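You operate a simulated robot arm through the tools that you are given. There is no shell and no other tool. Be economical: measure what you need, move in short steps, check, and stop when the job is done.

Carry out the task below with a simulated robot arm. There is one attempt and no reset: what you move stays moved.

Task
Tip the yellow powder through the grid and clear the lumps into the drawer.
Fine: tip the tub out, put it back on the table, run the slider over and back, shut the flap last. Spill nothing.

It is judged by the outcome, as a careful person would: the job done as asked, and still so three seconds after it is handed in. It fails if anything else is knocked over, pushed out of place, dropped, spilled or broken.

Robot
A 7-joint arm with a two-finger parallel gripper, fixed in place. Base frame: the origin is at the foot of the arm, x ahead of it, y to its left, z up. Readings come in m, rad, newtons and seconds.
Its first joint turns from -2.897 to 2.897 rad. Payload 3.91 kg.
The TCP is the grasp point between the finger pads, 0.03 m short of the fingertips. In the tool frame z runs along the fingers and y along their closing line. The gripper opens to 0.11 m. The fingers are 0.02 m wide and 0.01 m thick; the gripper's body (0.048 by 0.112 m) begins 0.055 m behind the TCP.
Orientation is told as [roll, pitch, yaw] about the base's x, y, z axes, in that order, counted from this pose: with the fingers straight down and closing along the base's y, the tool's x points along the base's -x, its y along +y and its z along -z.

Tools
- The arm moves only by the tool servo_tool. Its argument "motion" is one flat list of numbers, 7 for each row, row after row: the shift along the base's x, y, z in m, then the turn, a rotation vector about the base's x, y, z in rad, then the opening, from 0 (shut) to 1 (fully open). In form: [x, y, z, wx, wy, wz, hand, x, y, z, wx, wy, wz, hand, ...]. A call has 1 to 12 rows; each row shifts and turns the commanded pose from where the row before left it. A row lasts 0.2 s, in which the tool goes at most 0.05 m and 0.15 rad; a call with a longer step from one row to the next is refused whole, and so is a gripper value outside its range. Where a pose cannot be reached the arm comes as near as it can. A force on the tool above 80 N (or 10 N above the force at the start of the call, whichever is more), or a blocked arm, ends the call early, and 0.2 s more pass. Each finger travels about 0.153 m/s and halts on what it meets, pressing with about 25 N; the grip force reading is that of the motor and also rises with nothing between the fingers. The clock runs only during rows and for 0.2 s after the last one: add rows that do not move to give the fingers time. The reply holds the time, the measured pose of the TCP, the force on the tool along the base axes, the opening and the grip force, in the units named above and with some noise.
- Cameras (640 x 400 px; columns grow to the right, rows downward): "scene" is fixed at [0.3992, -0.6485, 1.5693]; the picture's right is [0.98, 0.18, 0.00], its down [0.09, -0.51, -0.86] and it looks along [-0.15, 0.84, -0.52] (base axes); focal length 342 px, centre (320, 200). "wrist" rides on the gripper at [0.077, 0.007, -0.114] in the tool frame; the picture's right is [-0.09, 1.00, 0.00], its down [-0.80, -0.07, -0.59] and it looks along [-0.59, -0.05, 0.80] (tool axes); focal length 270 px, centre (320, 200). There is no depth. A picture from a camera that has moved, and an enlarged one, comes with that camera's place and axes in the base frame and with its lens.
- get_image(camera): a new picture of that camera. The clock stands still meanwhile.
- slide_trunk(by): slides the trunk up (or, below 0, down) by that many m; the arm rides with it, the base frame stays. It gives what a move gives, with no picture.
- close_up(camera, box): a new picture of the part [left, top, right, bottom] of that camera's present view, enlarged. The clock stands still meanwhile.
- close_job(): hands the job in; it is judged then, once.

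Work in short steps. Places have to be worked out from the pictures, the camera data and where the tool is seen: move nearer, look again, correct. Check each grasp and each placing, and mend what went wrong. You have 120 turns and 68 pictures in all, those below and enlarged ones among them. Open the gripper and draw the arm clear of the work before you hand the job in, unless the task says otherwise; then end with one line.

The tools are called after "Call:" as name(argument=value, ...) on one line, values as JSON. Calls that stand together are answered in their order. servo_tool: Moves the arm, as the interface text tells. Its arguments: {"type":"object","properties":{"motion":{"type":"array"}},"required":["motion"]} The other tools are called the same way: slide_trunk (by) slides the trunk up or down; get_image (camera) takes a picture; close_up (camera, box) takes an enlarged picture of a part of a camera's view; close_job () hands the job in.

At the start:

```text
t: 0.0
eef_pos: [0.2818, 0.302, 1.3691]
tool_rot: [-0.001, 0.001, -0.001]
ft_force: [-0.5, 0.4, 0.1]
grip_width: 0.1099
gripper_force: 0.0
trunk travel left (down, up): [-0.525, 0.085]
```

scene: 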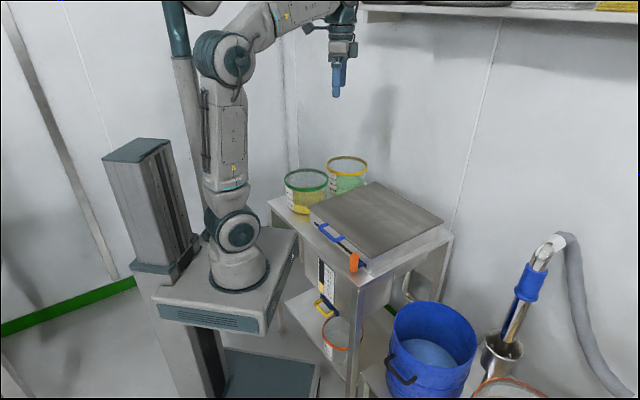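
wrist: 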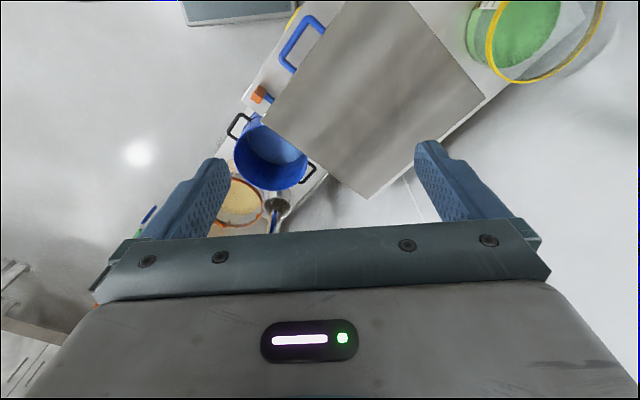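

I'll start by enlarging the bench area to identify the tubs, the flap, the slider and the drawer.

Call:
close_up(camera="scene", box=[260, 140, 460, 265])

Call:
close_up(camera="scene", box=[260, 240, 500, 390])

Call:
close_up(camera="wrist", box=[180, 0, 620, 240])

```text
3.20 times, centred on (360, 202) of scene
camera zoom: at [0.3992, -0.6485, 1.5693], right [0.98, 0.18, 0.0], down [0.09, -0.51, -0.86], along [-0.15, 0.84, -0.52], focal length 1095 px, centre (192, 192)
```

zoom: 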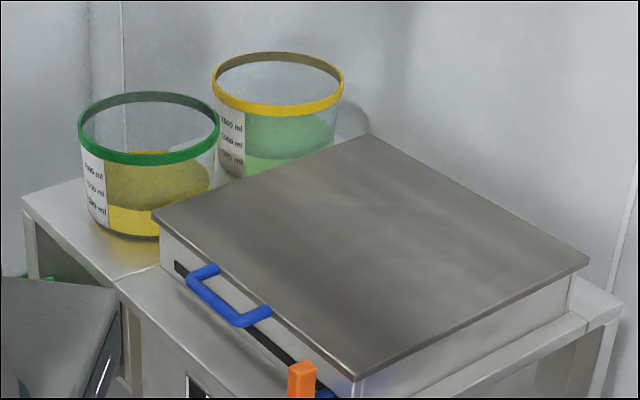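

```text
2.67 times, centred on (380, 315) of scene
camera zoom: at [0.3992, -0.6485, 1.5693], right [0.98, 0.18, 0.0], down [0.09, -0.51, -0.86], along [-0.15, 0.84, -0.52], focal length 912 px, centre (160, -107)
```

zoom: 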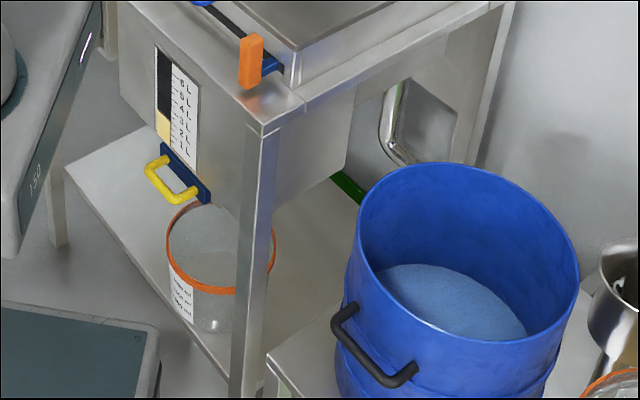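

```text
1.45 times, centred on (400, 120) of wrist
camera zoom: at [0.204, 0.3065, 1.4836], right [0.09, 1.0, 0.0], down [0.8, -0.07, 0.59], along [0.59, -0.05, -0.8], focal length 393 px, centre (204, 316)
```

zoom: 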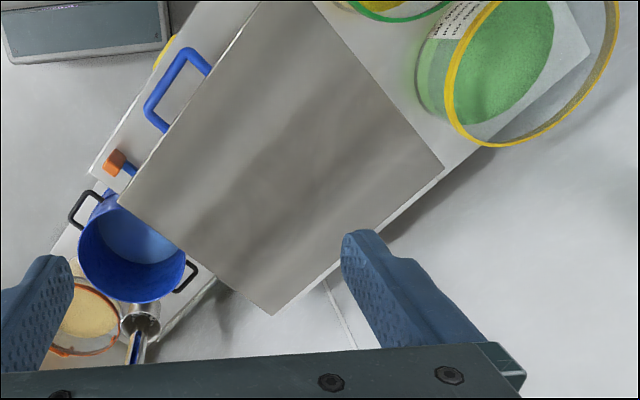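

The sifter front, with its blue handle and orange slider, faces the robot. The lid is at about z 0.88 and the yellow-powder tub (green rim) is near (0.13, 0.54). I'll turn the wrist 45° and pull back for a front view of the lid.

Call:
servo_tool(motion=[-0.01, -0.013, -0.02, 0, 0, 0.131, 1, -0.01, -0.013, -0.02, 0, 0, 0.131, 1, -0.01, -0.013, -0.02, 0, 0, 0.131, 1, -0.01, -0.013, -0.02, 0, 0, 0.131, 1, -0.01, -0.013, -0.02, 0, 0, 0.131, 1, -0.01, -0.013, -0.02, 0, 0, 0.131, 1])

Call:
get_image(camera="wrist")

```text
t: 1.4
eef_pos: [0.2225, 0.223, 1.251]
tool_rot: [0.0, 0.0, 0.791]
ft_force: [0.7, -0.1, -0.3]
grip_width: 0.1099
gripper_force: 0.0
trunk travel left (down, up): [-0.525, 0.085]
```

```text
62 pictures are left
camera wrist: at [0.1629, 0.172, 1.3642], right [-0.65, 0.76, 0.0], down [0.61, 0.52, 0.6], along [0.45, 0.38, -0.8], focal length 270 px, centre (320, 200)
```

wrist: 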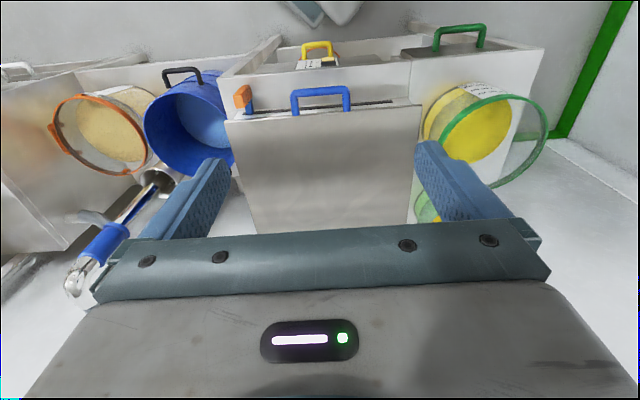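

There's a green handle below the tub table too, which may be the drawer. I'll enlarge this view.

Call:
close_up(camera="wrist", box=[210, 10, 560, 230])

```text
1.82 times, centred on (385, 120) of wrist
camera zoom: at [0.1629, 0.172, 1.3642], right [-0.65, 0.76, 0.0], down [0.61, 0.52, 0.6], along [0.45, 0.38, -0.8], focal length 491 px, centre (202, 346)
```

zoom: 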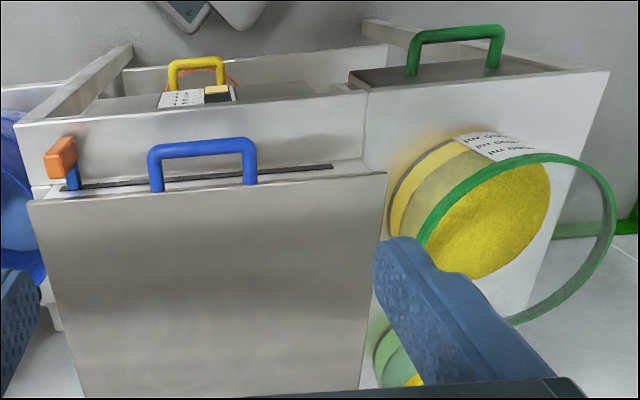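

The bar of the lid handle is at about (0.26, 0.253, 0.873), running along (0.707, -0.707), with the lid hinge probably at the back. I'll turn the tool so its closing line is square to the bar (yaw -0.785).

Call:
servo_tool(motion=[0, 0, 0, 0, 0, -0.131, 1, 0, 0, 0, 0, 0, -0.131, 1, 0, 0, 0, 0, 0, -0.131, 1, 0, 0, 0, 0, 0, -0.131, 1, 0, 0, 0, 0, 0, -0.131, 1, 0, 0, 0, 0, 0, -0.131, 1, 0, 0, 0, 0, 0, -0.131, 1, 0, 0, 0, 0, 0, -0.131, 1, 0, 0, 0, 0, 0, -0.131, 1, 0, 0, 0, 0, 0, -0.131, 1, 0, 0, 0, 0, 0, -0.131, 1, 0, 0, 0, 0, 0, -0.131, 1])

Call:
get_image(camera="wrist")

```text
t: 4.0
eef_pos: [0.2218, 0.223, 1.2491]
tool_rot: [0.0, -0.001, -0.788]
ft_force: [-0.6, 0.8, -0.1]
grip_width: 0.11
gripper_force: 0.1
trunk travel left (down, up): [-0.525, 0.085]
```

```text
60 pictures are left
camera wrist: at [0.1715, 0.2815, 1.3635], right [0.77, 0.64, 0.0], down [0.51, -0.62, 0.59], along [0.38, -0.46, -0.8], focal length 270 px, centre (320, 200)
```

wrist: 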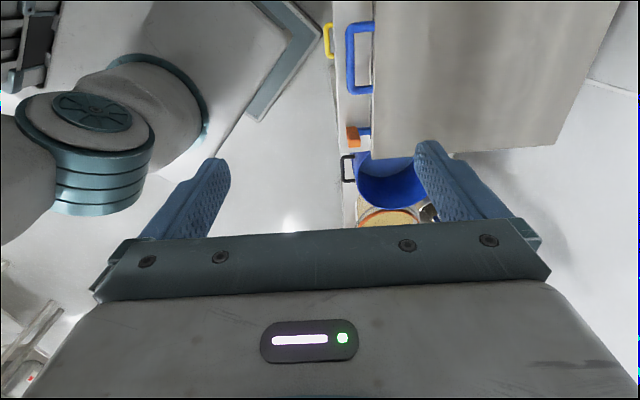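

Next I tilt the tool forward about 34° around the bar direction and come to a pre-grasp point above and in front of the handle.

Call:
servo_tool(motion=[-0.00125, -0.00225, -0.0346, 0.053, -0.053, 0, 0.5, -0.00125, -0.00225, -0.0346, 0.053, -0.053, 0, 0.5, -0.00125, -0.00225, -0.0346, 0.053, -0.053, 0, 0.5, -0.00125, -0.00225, -0.0346, 0.053, -0.053, 0, 0.5, -0.00125, -0.00225, -0.0346, 0.053, -0.053, 0, 0.5, -0.00125, -0.00225, -0.0346, 0.053, -0.053, 0, 0.5, -0.00125, -0.00225, -0.0346, 0.053, -0.053, 0, 0.5, -0.00125, -0.00225, -0.0346, 0.053, -0.053, 0, 0.5])

Call:
get_image(camera="wrist")

Call:
get_image(camera="scene")

```text
t: 5.8
eef_pos: [0.2664, 0.2941, 1.0493]
tool_rot: [0.6, -0.001, -0.787]
ft_force: [0.2, -0.3, 0.1]
grip_width: 0.0551
gripper_force: 0.0
out of reach, approached as far as the arm can: row 5, 6, 7, 8
trunk travel left (down, up): [-0.525, 0.085]
```

```text
59 pictures are left
camera wrist: at [0.1707, 0.3072, 1.1471], right [0.64, 0.52, 0.56], down [0.29, -0.85, 0.45], along [0.71, -0.13, -0.69], focal length 270 px, centre (320, 200)
```

wrist: 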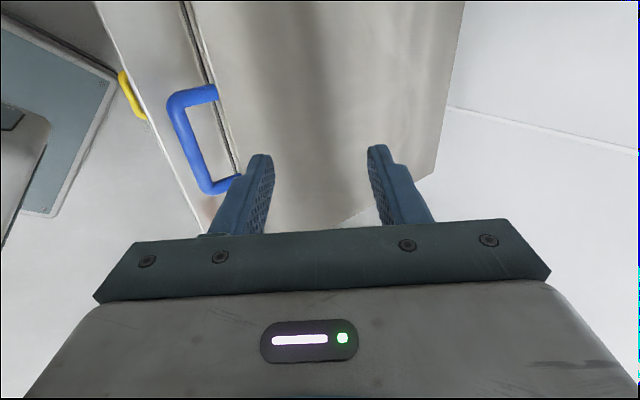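

```text
58 pictures are left
```

scene: 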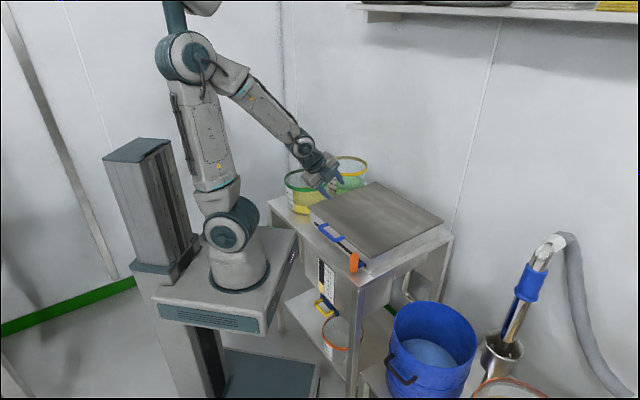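

That tilted pose was out of reach this close in, so I'll go back to a vertical tool. It can straddle the bar with one finger in the gap behind it, and I'll hover above the handle first.

Call:
servo_tool(motion=[-0.001, -0.008, 0, -0.085, 0.085, 0, 0.4, -0.001, -0.008, 0, -0.085, 0.085, 0, 0.4, -0.001, -0.008, 0, -0.085, 0.085, 0, 0.4, -0.001, -0.008, 0, -0.085, 0.085, 0, 0.4, -0.002, -0.009, 0, -0.085, 0.085, 0, 0.4, 0, 0, -0.03, 0, 0, 0, 0.4, 0, 0, -0.03, 0, 0, 0, 0.4])

Call:
get_image(camera="wrist")

Call:
close_up(camera="scene", box=[260, 140, 460, 265])

```text
t: 7.4
eef_pos: [0.2602, 0.2513, 0.988]
tool_rot: [0.0, 0.0, -0.784]
ft_force: [0.5, -0.1, -0.8]
grip_width: 0.044
gripper_force: 0.0
trunk travel left (down, up): [-0.525, 0.085]
```

```text
57 pictures are left
camera wrist: at [0.2097, 0.3103, 1.1017], right [0.77, 0.64, 0.0], down [0.52, -0.62, 0.59], along [0.38, -0.46, -0.8], focal length 270 px, centre (320, 200)
```

wrist: 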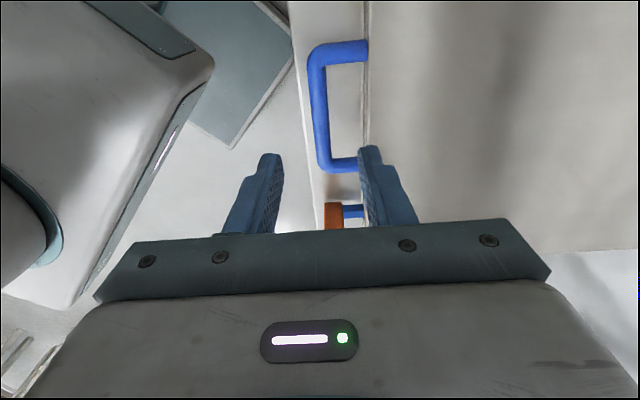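

```text
3.20 times, centred on (360, 202) of scene
camera zoom: at [0.3992, -0.6485, 1.5693], right [0.98, 0.18, 0.0], down [0.09, -0.51, -0.86], along [-0.15, 0.84, -0.52], focal length 1095 px, centre (192, 192)
```

zoom: 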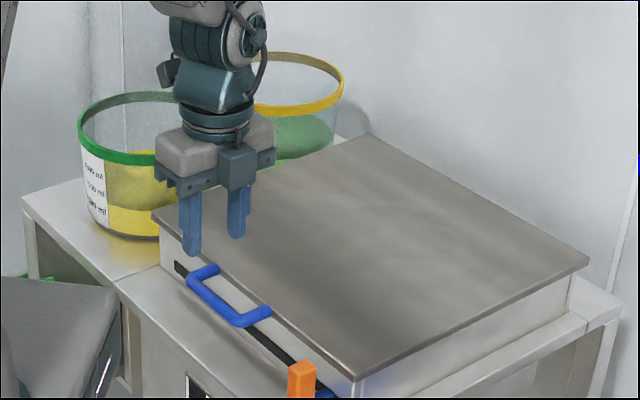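

The bar sits centred between the fingers. I'll narrow the opening to about 34 mm and lower so the inner finger enters the gap, with the TCP just above the bar.

Call:
servo_tool(motion=[0, 0, 0, 0, 0, 0, 0.31, 0, 0, -0.03, 0, 0, 0, 0.31, 0, 0, -0.03, 0, 0, 0, 0.31, 0, 0, -0.02, 0, 0, 0, 0.31, 0, 0, -0.015, 0, 0, 0, 0.31])

Call:
close_up(camera="wrist", box=[200, 20, 460, 240])

```text
t: 8.6
eef_pos: [0.2567, 0.2518, 0.8933]
tool_rot: [0.001, 0.001, -0.786]
ft_force: [-0.8, -0.1, -0.8]
grip_width: 0.0341
gripper_force: 0.1
trunk travel left (down, up): [-0.525, 0.085]
```

```text
1.82 times, centred on (330, 130) of wrist
camera zoom: at [0.2079, 0.3102, 1.0066], right [0.77, 0.64, 0.0], down [0.52, -0.62, 0.59], along [0.38, -0.46, -0.8], focal length 491 px, centre (302, 327)
```

zoom: 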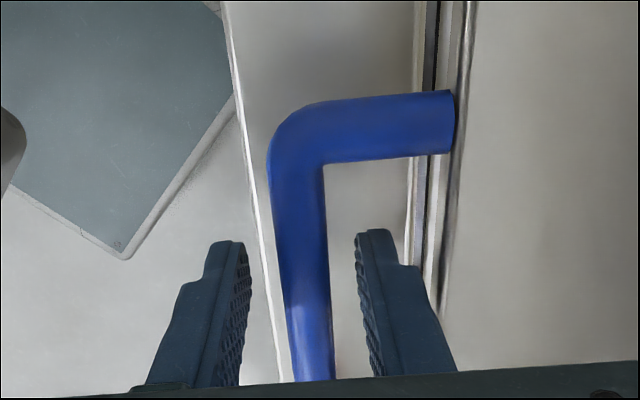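

The fingers straddle the bar cleanly. I'll lower a further 12 mm and close on it.

Call:
servo_tool(motion=[0, 0, -0.012, 0, 0, 0, 0.31, 0, 0, 0, 0, 0, 0, 0.1, 0, 0, 0, 0, 0, 0, 0, 0, 0, 0, 0, 0, 0, 0])

Call:
close_up(camera="wrist", box=[200, 20, 460, 240])

```text
t: 9.6
eef_pos: [0.2594, 0.2523, 0.8809]
tool_rot: [0.0, 0.001, -0.787]
ft_force: [7.8, 9.5, 2.1]
grip_width: 0.0135
gripper_force: 45.1
trunk travel left (down, up): [-0.525, 0.085]
```

```text
1.82 times, centred on (330, 130) of wrist
camera zoom: at [0.209, 0.311, 0.995], right [0.77, 0.64, 0.0], down [0.52, -0.62, 0.59], along [0.38, -0.46, -0.8], focal length 491 px, centre (302, 327)
```

zoom: 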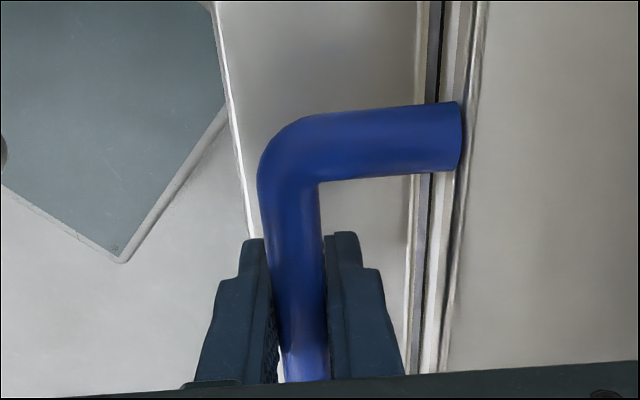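

The bar is gripped (13.5 mm). I'll lift a little along the arc expected for a rear hinge and watch the forces.

Call:
servo_tool(motion=[0.0003, 0.0003, 0.0193, 0, 0, 0, 0, 0.001, 0.001, 0.0193, 0, 0, 0, 0, 0.0017, 0.0017, 0.0193, 0, 0, 0, 0, 0, 0, 0, 0, 0, 0, 0])

Call:
get_image(camera="scene")

```text
t: 10.6
eef_pos: [0.263, 0.2564, 0.9416]
tool_rot: [-0.001, -0.001, -0.785]
ft_force: [11.0, 20.9, -4.7]
grip_width: 0.0137
gripper_force: 45.2
trunk travel left (down, up): [-0.525, 0.085]
```

```text
53 pictures are left
```

scene: 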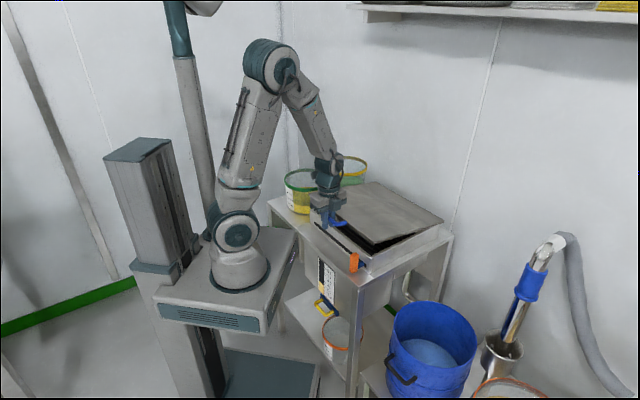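

The lid does swing about its rear edge. I'll follow the arc further, correcting slightly toward the hinge because the lid is pulling the tool that way.

Call:
servo_tool(motion=[0.007, 0.007, 0.0377, 0, 0, 0, 0, 0.0083, 0.0083, 0.0367, 0, 0, 0, 0, 0.0107, 0.0107, 0.0353, 0, 0, 0, 0, 0.0132, 0.0132, 0.0336, 0, 0, 0, 0])

```text
t: 11.6
eef_pos: [0.3019, 0.2951, 1.0826]
tool_rot: [-0.004, 0.002, -0.788]
ft_force: [14.0, -2.4, -8.1]
grip_width: 0.014
gripper_force: 44.1
trunk travel left (down, up): [-0.525, 0.085]
```

Forces are small and the arc fits. I'll go on to about 66°, tilting the tool outward slowly to keep the wrist in reach.

Call:
servo_tool(motion=[0.0156, 0.0156, 0.0316, 0, 0, 0, 0, 0.0174, 0.0174, 0.0292, 0.042, -0.042, 0, 0, 0.0193, 0.0193, 0.0266, 0.042, -0.042, 0, 0, 0.021, 0.021, 0.0238, 0.042, -0.042, 0, 0, 0.0227, 0.0227, 0.0206, 0.042, -0.042, 0, 0, 0.024, 0.024, 0.0172, 0.042, -0.042, 0, 0])

Call:
get_image(camera="scene")

```text
t: 13.0
eef_pos: [0.3839, 0.3772, 1.2023]
tool_rot: [0.056, -0.011, -0.783]
ft_force: [-10.3, -0.1, -10.0]
grip_width: 0.0133
gripper_force: 45.0
trunk travel left (down, up): [-0.525, 0.085]
stopped in row 6: the arm was blocked; the commanded pose is now the measured one
```

```text
52 pictures are left
```

scene: 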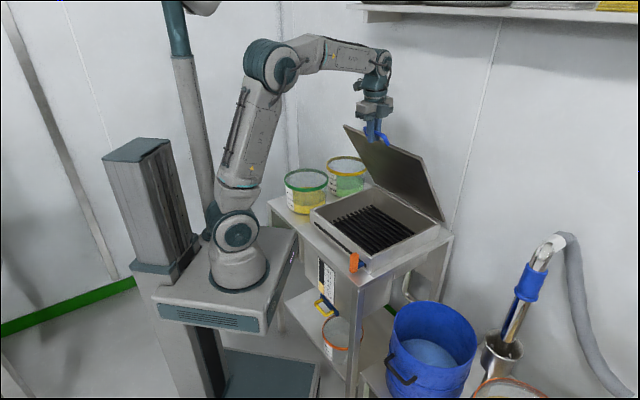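

The arm was blocked near 60° and the tilt didn't follow. I'll check the contact area before going on.

Call:
get_image(camera="wrist")

Call:
close_up(camera="scene", box=[320, 80, 460, 260])

```text
51 pictures are left
camera wrist: at [0.3276, 0.4317, 1.3152], right [0.76, 0.64, 0.06], down [0.49, -0.63, 0.6], along [0.42, -0.43, -0.8], focal length 270 px, centre (320, 200)
```

wrist: 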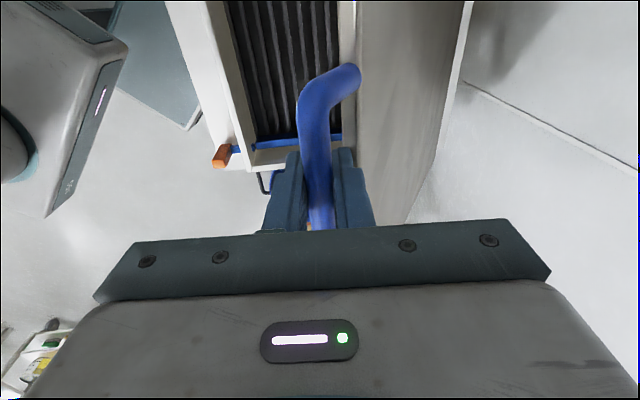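

```text
2.22 times, centred on (390, 170) of scene
camera zoom: at [0.3992, -0.6485, 1.5693], right [0.98, 0.18, 0.0], down [0.09, -0.51, -0.86], along [-0.15, 0.84, -0.52], focal length 760 px, centre (164, 267)
```

zoom: 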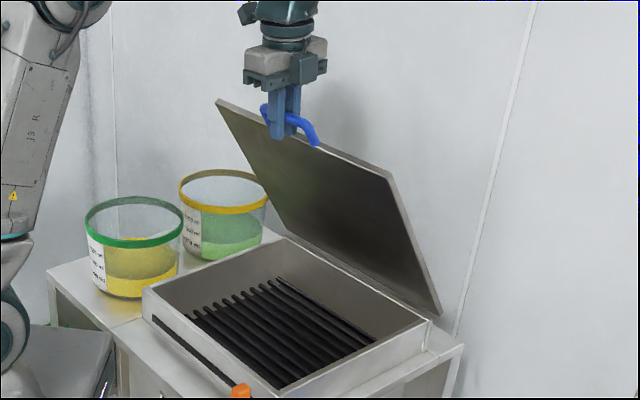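

The grip is sound, with the lid at about 57°. I'll continue along the arc without tilting to find out what was blocking.

Call:
servo_tool(motion=[0.0118, 0.0118, 0.0098, 0, 0, 0, 0, 0.0118, 0.0118, 0.0093, 0, 0, 0, 0, 0.0122, 0.0122, 0.0082, 0, 0, 0, 0, 0.0126, 0.0126, 0.0075, 0, 0, 0, 0])

```text
t: 14.0
eef_pos: [0.4338, 0.4283, 1.2378]
tool_rot: [0.072, -0.013, -0.787]
ft_force: [1.8, 9.6, -14.7]
grip_width: 0.0135
gripper_force: 45.3
trunk travel left (down, up): [-0.525, 0.085]
```

That worked, and the lid is now at about 69°. I'll try a small tilt in place.

Call:
servo_tool(motion=[0, 0, 0, 0.035, -0.035, 0, 0, 0, 0, 0, 0.035, -0.035, 0, 0, 0, 0, 0, 0.035, -0.035, 0, 0, 0, 0, 0, 0, 0, 0, 0])

Call:
close_up(camera="scene", box=[330, 50, 460, 150])

```text
t: 15.0
eef_pos: [0.4331, 0.4264, 1.2382]
tool_rot: [0.214, -0.01, -0.786]
ft_force: [-2.8, 5.5, -7.1]
grip_width: 0.0135
gripper_force: 45.4
trunk travel left (down, up): [-0.525, 0.085]
```

```text
4.00 times, centred on (395, 100) of scene
camera zoom: at [0.3992, -0.6485, 1.5693], right [0.98, 0.18, 0.0], down [0.09, -0.51, -0.86], along [-0.15, 0.84, -0.52], focal length 1368 px, centre (20, 600)
```

zoom: 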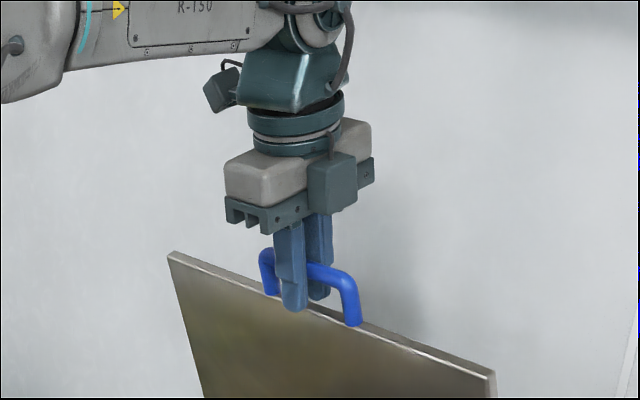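

Tilt now follows. I'll continue the arc to about 90°, tilting outward as I go.

Call:
servo_tool(motion=[0.0128, 0.0128, 0.0065, 0.04, -0.04, 0, 0, 0.013, 0.013, 0.0057, 0.04, -0.04, 0, 0, 0.0132, 0.0132, 0.0047, 0.04, -0.04, 0, 0, 0.0133, 0.0133, 0.0037, 0.04, -0.04, 0, 0, 0.0134, 0.0134, 0.0028, 0.04, -0.04, 0, 0, 0.0135, 0.0135, 0.0019, 0.04, -0.04, 0, 0])

Call:
get_image(camera="scene")

```text
t: 16.4
eef_pos: [0.5099, 0.5032, 1.2631]
tool_rot: [0.556, -0.008, -0.791]
ft_force: [-4.5, 3.3, 2.7]
grip_width: 0.0135
gripper_force: 44.8
trunk travel left (down, up): [-0.525, 0.085]
```

```text
48 pictures are left
```

scene: 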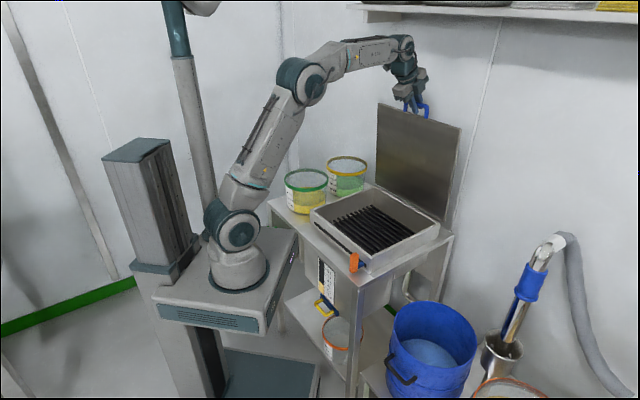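

The lid is near 86°. I'll push on past vertical until the forces show it resting on a stop.

Call:
servo_tool(motion=[0.0136, 0.0136, 0.001, 0.035, -0.035, 0, 0, 0.0136, 0.0136, 0, 0.035, -0.035, 0, 0, 0.0136, 0.0136, -0.0007, 0.035, -0.035, 0, 0, 0.0136, 0.0136, -0.0015, 0.035, -0.035, 0, 0])

```text
t: 17.4
eef_pos: [0.5671, 0.5605, 1.26]
tool_rot: [0.747, -0.009, -0.793]
ft_force: [-4.3, 6.3, -10.1]
grip_width: 0.0139
gripper_force: 45.1
trunk travel left (down, up): [-0.525, 0.085]
```

It's at about 98° with no stop yet, so I'll go on in small steps.

Call:
servo_tool(motion=[0.0134, 0.0134, -0.003, 0.02, -0.02, 0, 0, 0.0132, 0.0132, -0.004, 0.02, -0.02, 0, 0, 0.013, 0.013, -0.005, 0.02, -0.02, 0, 0])

Call:
get_image(camera="scene")

```text
t: 18.0
eef_pos: [0.5807, 0.5729, 1.2552]
tool_rot: [0.778, -0.005, -0.792]
ft_force: [-46.2, -38.4, -1.7]
grip_width: 0.0139
gripper_force: 45.8
trunk travel left (down, up): [-0.525, 0.085]
stopped in row 2: the force on the tool passed its limit (the readings are from after the stop); the commanded pose is now the measured one
```

```text
47 pictures are left
```

scene: 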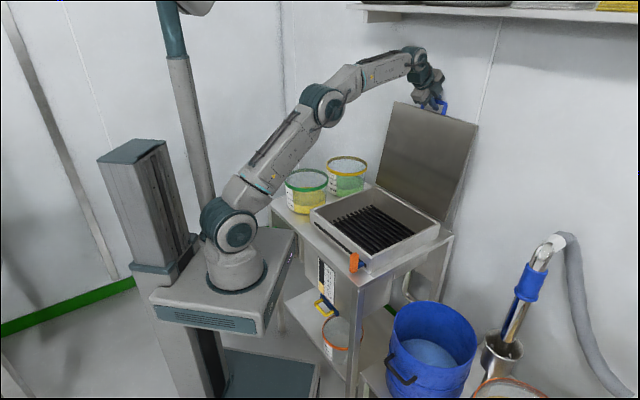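

The lid is against its stop at about 100°, past vertical. I'll ease off the load, open partly and back out along the finger direction.

Call:
servo_tool(motion=[-0.002, -0.002, 0, 0, 0, 0, 0, 0, 0, 0, 0, 0, 0, 0.3, 0, 0, 0, 0, 0, 0, 0.3, -0.01, -0.01, 0.014, 0, 0, 0, 0.3, -0.015, -0.015, 0.021, 0, 0, 0, 0.3, -0.02, -0.02, 0.028, 0, 0, 0, 0.3, -0.02, -0.02, 0.028, 0, 0, 0, 0.3])

Call:
get_image(camera="scene")

```text
t: 19.6
eef_pos: [0.5213, 0.511, 1.3407]
tool_rot: [0.778, -0.007, -0.794]
ft_force: [-0.2, -0.3, -0.2]
grip_width: 0.0329
gripper_force: 0.0
trunk travel left (down, up): [-0.525, 0.085]
```

```text
46 pictures are left
```

scene: 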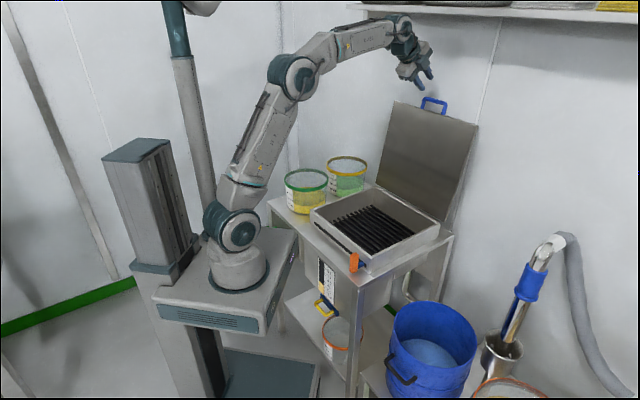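

The lid stays open on its own. Now I'll bring the tool upright and over the near wall of the green-rimmed tub, which holds the yellow powder.

Call:
servo_tool(motion=[-0.0372, -0.0043, -0.01, -0.0459, 0.0459, 0, 0.4, -0.0372, -0.0043, -0.01, -0.0459, 0.0459, 0, 0.4, -0.0372, -0.0043, -0.02, -0.0459, 0.0459, 0, 0.4, -0.0372, -0.0043, -0.02, -0.0459, 0.0459, 0, 0.4, -0.0372, -0.0043, -0.02, -0.0459, 0.0459, 0, 0.4, -0.0372, -0.0043, -0.02, -0.0459, 0.0459, 0, 0.4, -0.0372, -0.0043, -0.02, -0.0459, 0.0459, 0, 0.4, -0.0372, -0.0043, -0.02, -0.0459, 0.0459, 0, 0.4, -0.0372, -0.0043, -0.02, -0.0459, 0.0459, 0, 0.4, -0.0372, -0.0043, -0.02, -0.0459, 0.0459, 0, 0.4, -0.0372, -0.0043, -0.02, -0.0459, 0.0459, 0, 0.4, -0.0372, -0.0043, -0.02, -0.0459, 0.0459, 0, 0.4])

Call:
get_image(camera="wrist")

Call:
close_up(camera="scene", box=[260, 110, 460, 265])

```text
t: 22.2
eef_pos: [0.0741, 0.4611, 1.1218]
tool_rot: [-0.003, -0.009, -0.787]
ft_force: [1.1, 0.1, -0.6]
grip_width: 0.0441
gripper_force: 0.1
trunk travel left (down, up): [-0.525, 0.085]
```

```text
45 pictures are left
camera wrist: at [0.0226, 0.5201, 1.2356], right [0.77, 0.64, 0.0], down [0.51, -0.61, 0.6], along [0.39, -0.46, -0.8], focal length 270 px, centre (320, 200)
```

wrist: 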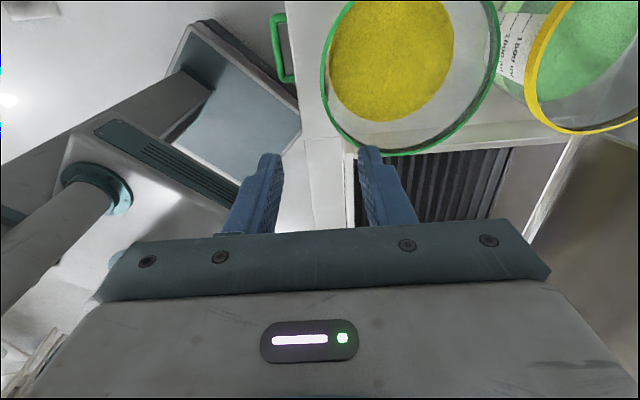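

```text
2.58 times, centred on (360, 188) of scene
camera zoom: at [0.3992, -0.6485, 1.5693], right [0.98, 0.18, 0.0], down [0.09, -0.51, -0.86], along [-0.15, 0.84, -0.52], focal length 883 px, centre (217, 232)
```

zoom: 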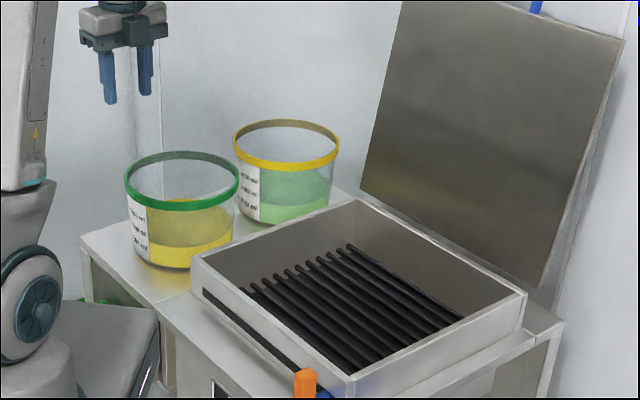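

The tub's rim centre works out near (0.13, 0.53) with radius about 0.09, and its near wall lies under the gripper. I'll centre sideways, descend to just above the rim and check.

Call:
servo_tool(motion=[-0.003, 0.003, -0.03, 0, 0, 0, 0.4, -0.0034, 0.0034, -0.03, 0, 0, 0, 0.4, 0, 0, -0.03, 0, 0, 0, 0.4, 0, 0, -0.03, 0, 0, 0, 0.4, 0, 0, -0.02, 0, 0, 0, 0.4, 0, 0, 0, 0, 0, 0, 0.4])

Call:
get_image(camera="wrist")

```text
t: 23.6
eef_pos: [0.0699, 0.4666, 0.9806]
tool_rot: [0.0, -0.011, -0.785]
ft_force: [0.6, -0.1, -0.3]
grip_width: 0.044
gripper_force: 0.0
trunk travel left (down, up): [-0.525, 0.085]
```

```text
43 pictures are left
camera wrist: at [0.018, 0.5259, 1.0934], right [0.77, 0.64, 0.0], down [0.51, -0.61, 0.6], along [0.39, -0.46, -0.8], focal length 270 px, centre (320, 200)
```

wrist: 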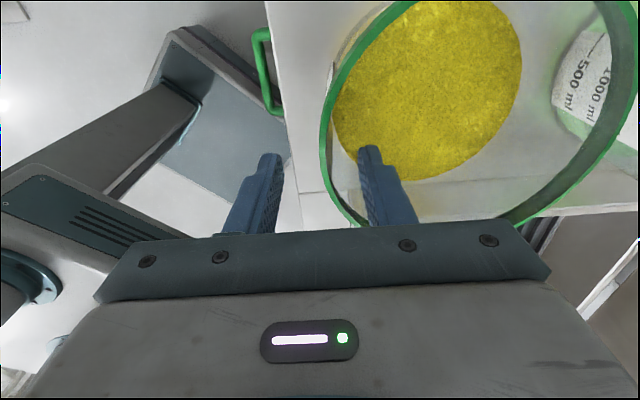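

The wall lies midway between the fingers. I'll descend so the tips are about 70 mm below the rim, then close.

Call:
servo_tool(motion=[0, 0, -0.03, 0, 0, 0, 0.4, 0, 0, -0.03, 0, 0, 0, 0.4, 0, 0, -0.022, 0, 0, 0, 0.4, 0, 0, 0, 0, 0, 0, 0.4])

Call:
get_image(camera="wrist")

Call:
close_up(camera="scene", box=[250, 130, 400, 230])

```text
t: 24.6
eef_pos: [0.0683, 0.4674, 0.8995]
tool_rot: [0.001, -0.01, -0.786]
ft_force: [-0.5, 0.1, 0.3]
grip_width: 0.044
gripper_force: 0.0
trunk travel left (down, up): [-0.525, 0.085]
```

```text
42 pictures are left
camera wrist: at [0.0169, 0.5264, 1.011], right [0.77, 0.64, 0.0], down [0.51, -0.61, 0.6], along [0.39, -0.46, -0.8], focal length 270 px, centre (320, 200)
```

wrist: 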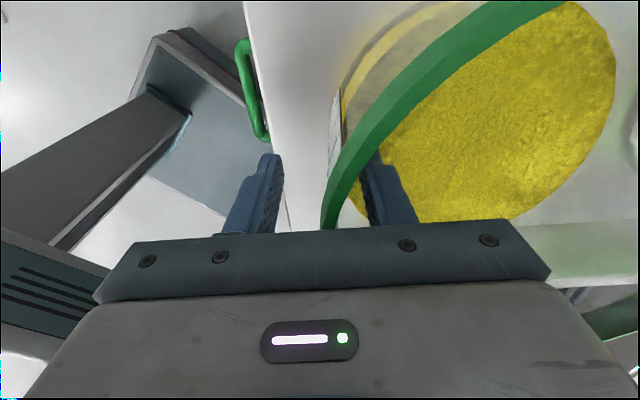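

```text
4.00 times, centred on (325, 180) of scene
camera zoom: at [0.3992, -0.6485, 1.5693], right [0.98, 0.18, 0.0], down [0.09, -0.51, -0.86], along [-0.15, 0.84, -0.52], focal length 1368 px, centre (300, 280)
```

zoom: 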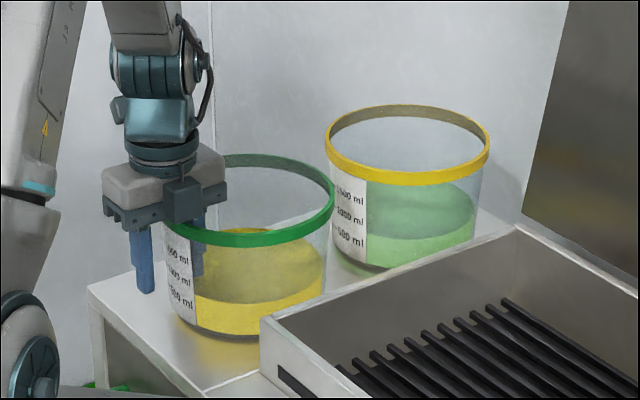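

One finger is inside and one outside the wall, clear of the powder. Closing now.

Call:
servo_tool(motion=[0, 0, 0, 0, 0, 0, 0.3, 0, 0, 0, 0, 0, 0, 0.2, 0, 0, 0, 0, 0, 0, 0.1, 0, 0, 0, 0, 0, 0, 0, 0, 0, 0, 0, 0, 0, 0, 0, 0, 0, 0, 0, 0, 0])

Call:
get_image(camera="wrist")

```text
t: 26.0
eef_pos: [0.0695, 0.4656, 0.8983]
tool_rot: [0.005, -0.01, -0.789]
ft_force: [4.2, -1.6, 8.8]
grip_width: 0.0062
gripper_force: 24.8
trunk travel left (down, up): [-0.525, 0.085]
```

```text
40 pictures are left
camera wrist: at [0.0176, 0.5259, 1.012], right [0.77, 0.64, 0.0], down [0.51, -0.61, 0.6], along [0.39, -0.46, -0.8], focal length 270 px, centre (320, 200)
```

wrist: 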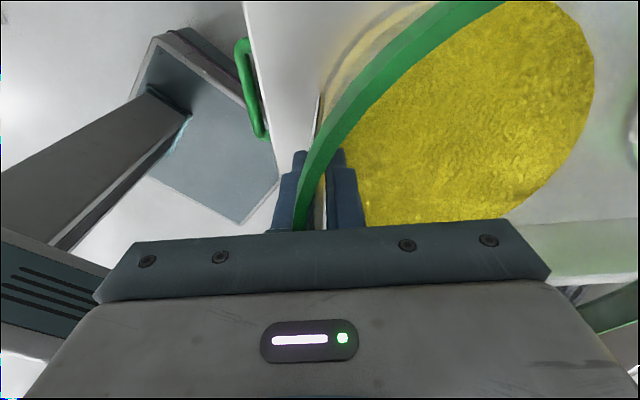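

The wall is gripped at 6 mm. I'll lift 20 mm slowly to test the hold.

Call:
servo_tool(motion=[0, 0, 0.005, 0, 0, 0, 0, 0, 0, 0.005, 0, 0, 0, 0, 0, 0, 0.005, 0, 0, 0, 0, 0, 0, 0.005, 0, 0, 0, 0, 0, 0, 0, 0, 0, 0, 0])

Call:
close_up(camera="scene", box=[250, 130, 400, 230])

```text
t: 27.2
eef_pos: [0.0696, 0.4668, 0.9159]
tool_rot: [-0.002, -0.013, -0.786]
ft_force: [-0.1, 0.3, -5.0]
grip_width: 0.0028
gripper_force: 25.2
trunk travel left (down, up): [-0.525, 0.085]
```

```text
4.00 times, centred on (325, 180) of scene
camera zoom: at [0.3992, -0.6485, 1.5693], right [0.98, 0.18, 0.0], down [0.09, -0.51, -0.86], along [-0.15, 0.84, -0.52], focal length 1368 px, centre (300, 280)
```

zoom: 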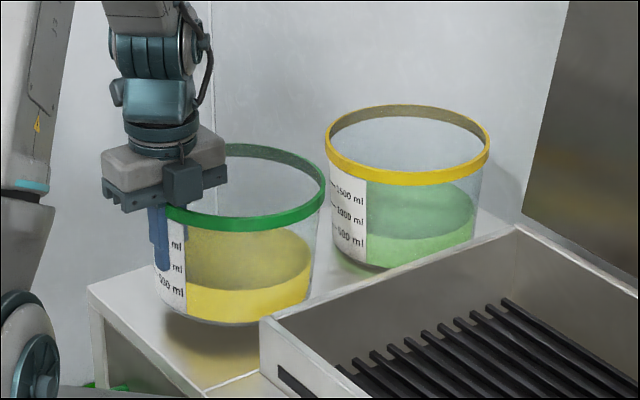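

The tub lifts level at about 0.5 kg. I'll raise it clear of the box rim, then carry it level over the grid.

Call:
servo_tool(motion=[0, 0, 0.015, 0, 0, 0, 0, 0, 0, 0.025, 0, 0, 0, 0, 0, 0, 0.03, 0, 0, 0, 0, 0, 0, 0.03, 0, 0, 0, 0, 0, 0, 0.03, 0, 0, 0, 0, 0, 0, 0.025, 0, 0, 0, 0, 0, 0, 0.01, 0, 0, 0, 0])

Call:
servo_tool(motion=[0.012, -0.005, 0, 0, 0, 0, 0, 0.02, -0.008, 0, 0, 0, 0, 0, 0.026, -0.01, 0, 0, 0, 0, 0, 0.026, -0.011, 0, 0, 0, 0, 0, 0.026, -0.011, 0, 0, 0, 0, 0, 0.026, -0.01, 0, 0, 0, 0, 0, 0.026, -0.01, 0, 0, 0, 0, 0, 0.026, -0.01, 0, 0, 0, 0, 0, 0.026, -0.01, 0, 0, 0, 0, 0, 0.02, -0.008, 0, 0, 0, 0, 0, 0.012, -0.005, 0, 0, 0, 0, 0, 0, 0, 0, 0, 0, 0, 0])

Call:
get_image(camera="scene")

Call:
get_image(camera="wrist")

```text
t: 28.8
eef_pos: [0.071, 0.4662, 1.0823]
tool_rot: [-0.003, -0.012, -0.784]
ft_force: [0.5, -0.5, -4.8]
grip_width: 0.003
gripper_force: 25.0
trunk travel left (down, up): [-0.525, 0.085]
```

```text
t: 31.4
eef_pos: [0.3151, 0.3694, 1.0844]
tool_rot: [0.0, -0.012, -0.785]
ft_force: [0.1, 0.4, -4.3]
grip_width: 0.003
gripper_force: 25.2
trunk travel left (down, up): [-0.525, 0.085]
```

```text
38 pictures are left
```

scene: 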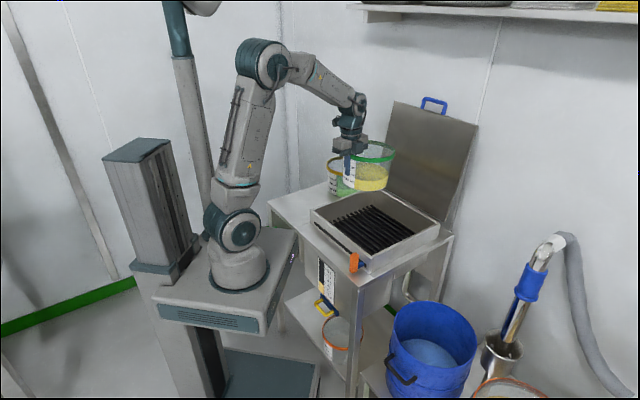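

```text
37 pictures are left
camera wrist: at [0.2635, 0.4283, 1.1982], right [0.77, 0.64, 0.0], down [0.51, -0.61, 0.6], along [0.39, -0.46, -0.8], focal length 270 px, centre (320, 200)
```

wrist: 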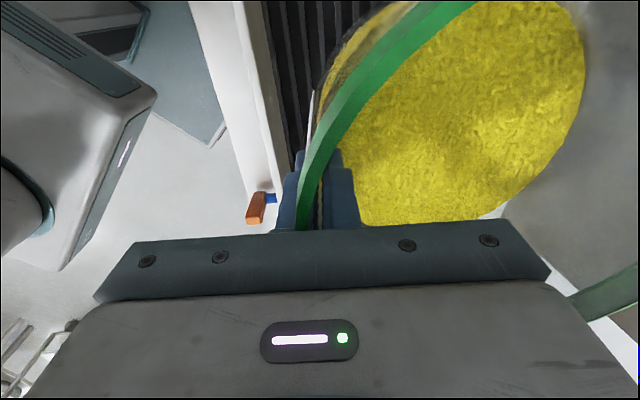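

The tub is over the box. I'll start tipping to the right, about the gripping axis, and check partway.

Call:
servo_tool(motion=[0, 0, 0, 0.06, 0.06, 0, 0, 0, 0, 0, 0.07, 0.07, 0, 0, 0, 0, 0, 0.07, 0.07, 0, 0, 0, 0, 0, 0.07, 0.07, 0, 0, 0, 0, 0, 0.07, 0.07, 0, 0, 0, 0, 0, 0.07, 0.07, 0, 0, 0, 0, 0, 0.07, 0.07, 0, 0])

Call:
close_up(camera="scene", box=[280, 70, 480, 270])

```text
t: 33.0
eef_pos: [0.3158, 0.3689, 1.0835]
tool_rot: [-0.002, 0.67, -0.787]
ft_force: [1.5, 0.7, -5.6]
grip_width: 0.0029
gripper_force: 25.2
trunk travel left (down, up): [-0.525, 0.085]
```

```text
2.00 times, centred on (380, 170) of scene
camera zoom: at [0.3992, -0.6485, 1.5693], right [0.98, 0.18, 0.0], down [0.09, -0.51, -0.86], along [-0.15, 0.84, -0.52], focal length 684 px, centre (200, 260)
```

zoom: 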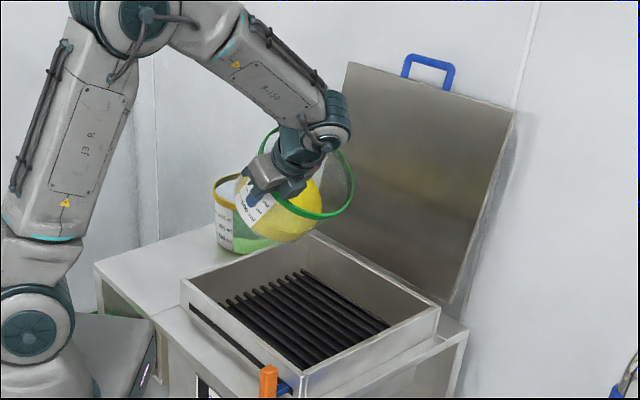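

The tub lip is above the grid as computed. I'll continue slowly to about 80°.

Call:
servo_tool(motion=[0, 0, 0, 0.05, 0.05, 0, 0, 0, 0, 0, 0.05, 0.05, 0, 0, 0, 0, 0, 0.05, 0.05, 0, 0, 0, 0, 0, 0.05, 0.05, 0, 0, 0, 0, 0, 0.05, 0.05, 0, 0, 0, 0, 0, 0.05, 0.05, 0, 0, 0, 0, 0, 0.05, 0.05, 0, 0, 0, 0, 0, 0.05, 0.05, 0, 0, 0, 0, 0, 0.05, 0.05, 0, 0, 0, 0, 0, 0.05, 0.05, 0, 0])

Call:
close_up(camera="scene", box=[280, 70, 480, 270])

```text
t: 35.2
eef_pos: [0.3142, 0.3693, 1.0825]
tool_rot: [-0.011, 1.376, -0.795]
ft_force: [0.2, -0.1, -3.8]
grip_width: 0.0029
gripper_force: 25.0
trunk travel left (down, up): [-0.525, 0.085]
```

```text
2.00 times, centred on (380, 170) of scene
camera zoom: at [0.3992, -0.6485, 1.5693], right [0.98, 0.18, 0.0], down [0.09, -0.51, -0.86], along [-0.15, 0.84, -0.52], focal length 684 px, centre (200, 260)
```

zoom: 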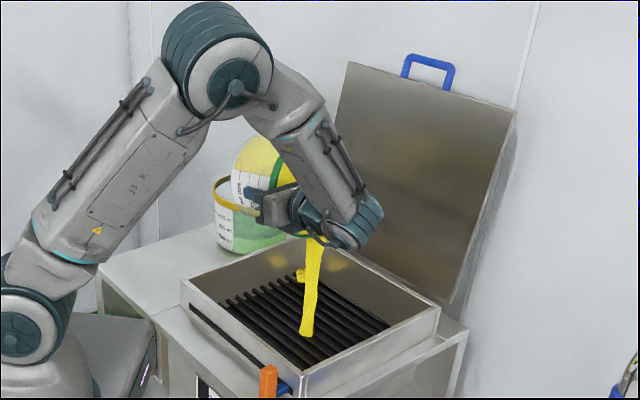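

The powder is pouring onto the middle of the grid. I'll let it run, then tip further.

Call:
servo_tool(motion=[0, 0, 0, 0, 0, 0, 0, 0, 0, 0, 0, 0, 0, 0, 0, 0, 0, 0, 0, 0, 0, 0, 0, 0, 0.05, 0.05, 0, 0, 0, 0, 0, 0.05, 0.05, 0, 0, 0, 0, 0, 0.05, 0.05, 0, 0, 0, 0, 0, 0.05, 0.05, 0, 0, 0, 0, 0, 0, 0, 0, 0, 0, 0, 0, 0, 0, 0, 0])

Call:
close_up(camera="scene", box=[280, 70, 480, 270])

Call:
get_image(camera="wrist")

```text
t: 37.2
eef_pos: [0.3152, 0.3689, 1.0817]
tool_rot: [-3.128, 1.485, 2.371]
ft_force: [-0.3, 0.3, -2.0]
grip_width: 0.0029
gripper_force: 24.8
trunk travel left (down, up): [-0.525, 0.085]
```

```text
2.00 times, centred on (380, 170) of scene
camera zoom: at [0.3992, -0.6485, 1.5693], right [0.98, 0.18, 0.0], down [0.09, -0.51, -0.86], along [-0.15, 0.84, -0.52], focal length 684 px, centre (200, 260)
```

zoom: 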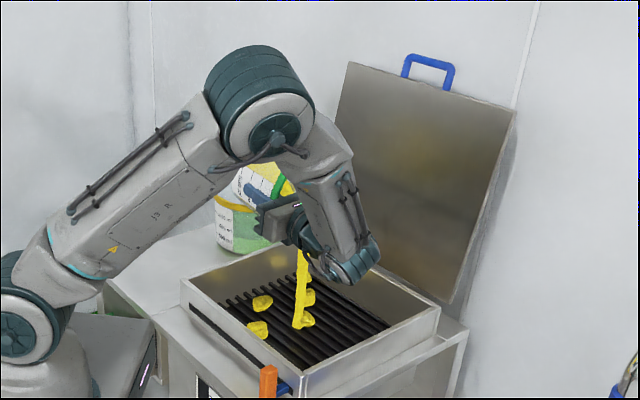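

```text
33 pictures are left
camera wrist: at [0.4054, 0.2879, 1.1494], right [0.7, 0.71, -0.09], down [0.32, -0.42, -0.85], along [-0.64, 0.56, -0.52], focal length 270 px, centre (320, 200)
```

wrist: 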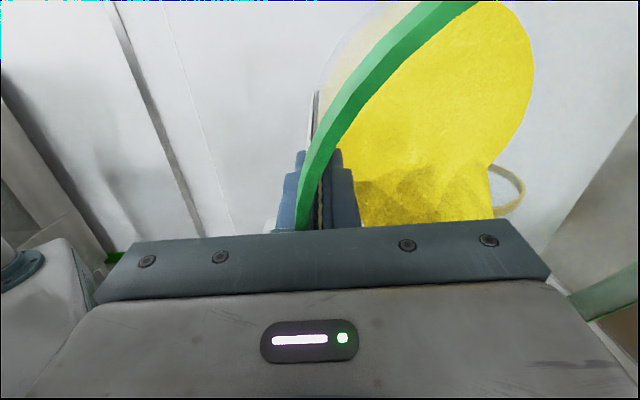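

It's at 95°, lumps are landing on the grid, and powder remains in the tub. I'll tip to about 115° while rising 3 cm to keep the wrist clear of the box.

Call:
servo_tool(motion=[0.003, -0.003, 0.006, 0.05, 0.05, 0, 0, 0.003, -0.003, 0.006, 0.05, 0.05, 0, 0, 0.003, -0.003, 0.006, 0.05, 0.05, 0, 0, 0.003, -0.003, 0.006, 0.05, 0.05, 0, 0, 0.003, -0.003, 0.006, 0.05, 0.05, 0, 0, 0, 0, 0, 0, 0, 0, 0, 0, 0, 0, 0, 0, 0, 0, 0, 0, 0, 0, 0, 0, 0, 0, 0, 0, 0, 0, 0, 0, 0, 0, 0, 0, 0, 0, 0])

Call:
close_up(camera="scene", box=[280, 70, 480, 270])

Call:
get_image(camera="wrist")

```text
t: 39.4
eef_pos: [0.3313, 0.3539, 1.1112]
tool_rot: [-3.137, 1.132, 2.361]
ft_force: [0.0, -0.2, -1.7]
grip_width: 0.0025
gripper_force: 25.6
trunk travel left (down, up): [-0.525, 0.085]
```

```text
2.00 times, centred on (380, 170) of scene
camera zoom: at [0.3992, -0.6485, 1.5693], right [0.98, 0.18, 0.0], down [0.09, -0.51, -0.86], along [-0.15, 0.84, -0.52], focal length 684 px, centre (200, 260)
```

zoom: 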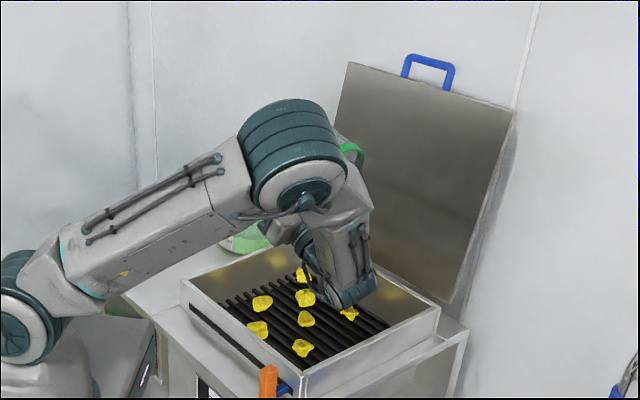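

```text
31 pictures are left
camera wrist: at [0.431, 0.2613, 1.132], right [0.68, 0.73, -0.08], down [0.09, -0.19, -0.98], along [-0.73, 0.65, -0.19], focal length 270 px, centre (320, 200)
```

wrist: 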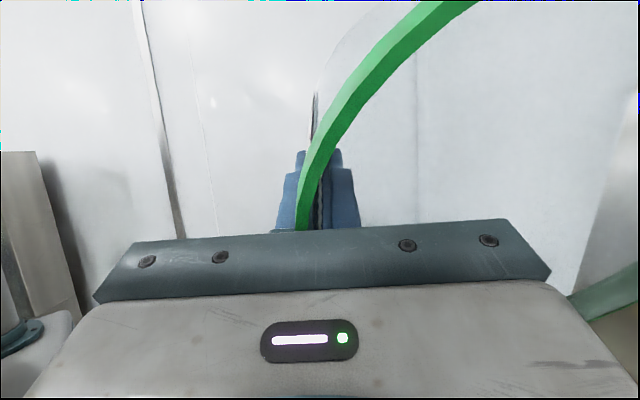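

The tub is empty (tub alone about 0.17 kg) and the lumps lie on the grid. I'll turn the tub back upright in place.

Call:
servo_tool(motion=[0, 0, 0, -0.08, -0.08, 0, 0, 0, 0, 0, -0.085, -0.085, 0, 0, 0, 0, 0, -0.085, -0.085, 0, 0, 0, 0, 0, -0.085, -0.085, 0, 0, 0, 0, 0, -0.085, -0.085, 0, 0, 0, 0, 0, -0.085, -0.085, 0, 0, 0, 0, 0, -0.085, -0.085, 0, 0, 0, 0, 0, -0.085, -0.085, 0, 0, 0, 0, 0, -0.085, -0.085, 0, 0, 0, 0, 0, -0.085, -0.085, 0, 0, 0, 0, 0, -0.085, -0.085, 0, 0, 0, 0, 0, -0.085, -0.085, 0, 0])

Call:
servo_tool(motion=[0, 0, 0, -0.085, -0.085, 0, 0, 0, 0, 0, -0.085, -0.085, 0, 0, 0, 0, 0, -0.085, -0.085, 0, 0, 0, 0, 0, -0.085, -0.085, 0, 0, 0, 0, 0, -0.06, -0.06, 0, 0, 0, 0, 0, 0, 0, 0, 0])

Call:
get_image(camera="scene")

```text
t: 42.0
eef_pos: [0.3299, 0.3536, 1.1146]
tool_rot: [0.001, 0.572, -0.787]
ft_force: [-0.9, 0.3, -1.5]
grip_width: 0.0027
gripper_force: 25.4
trunk travel left (down, up): [-0.525, 0.085]
```

```text
t: 43.4
eef_pos: [0.3304, 0.3536, 1.1132]
tool_rot: [-0.002, 0.007, -0.788]
ft_force: [0.6, -0.4, -1.7]
grip_width: 0.0026
gripper_force: 24.5
trunk travel left (down, up): [-0.525, 0.085]
```

```text
30 pictures are left
```

scene: 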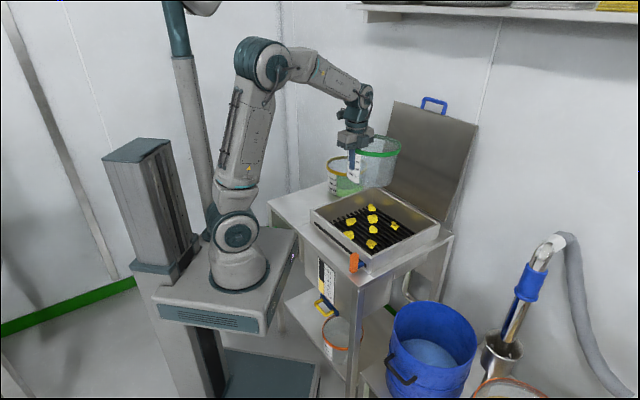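

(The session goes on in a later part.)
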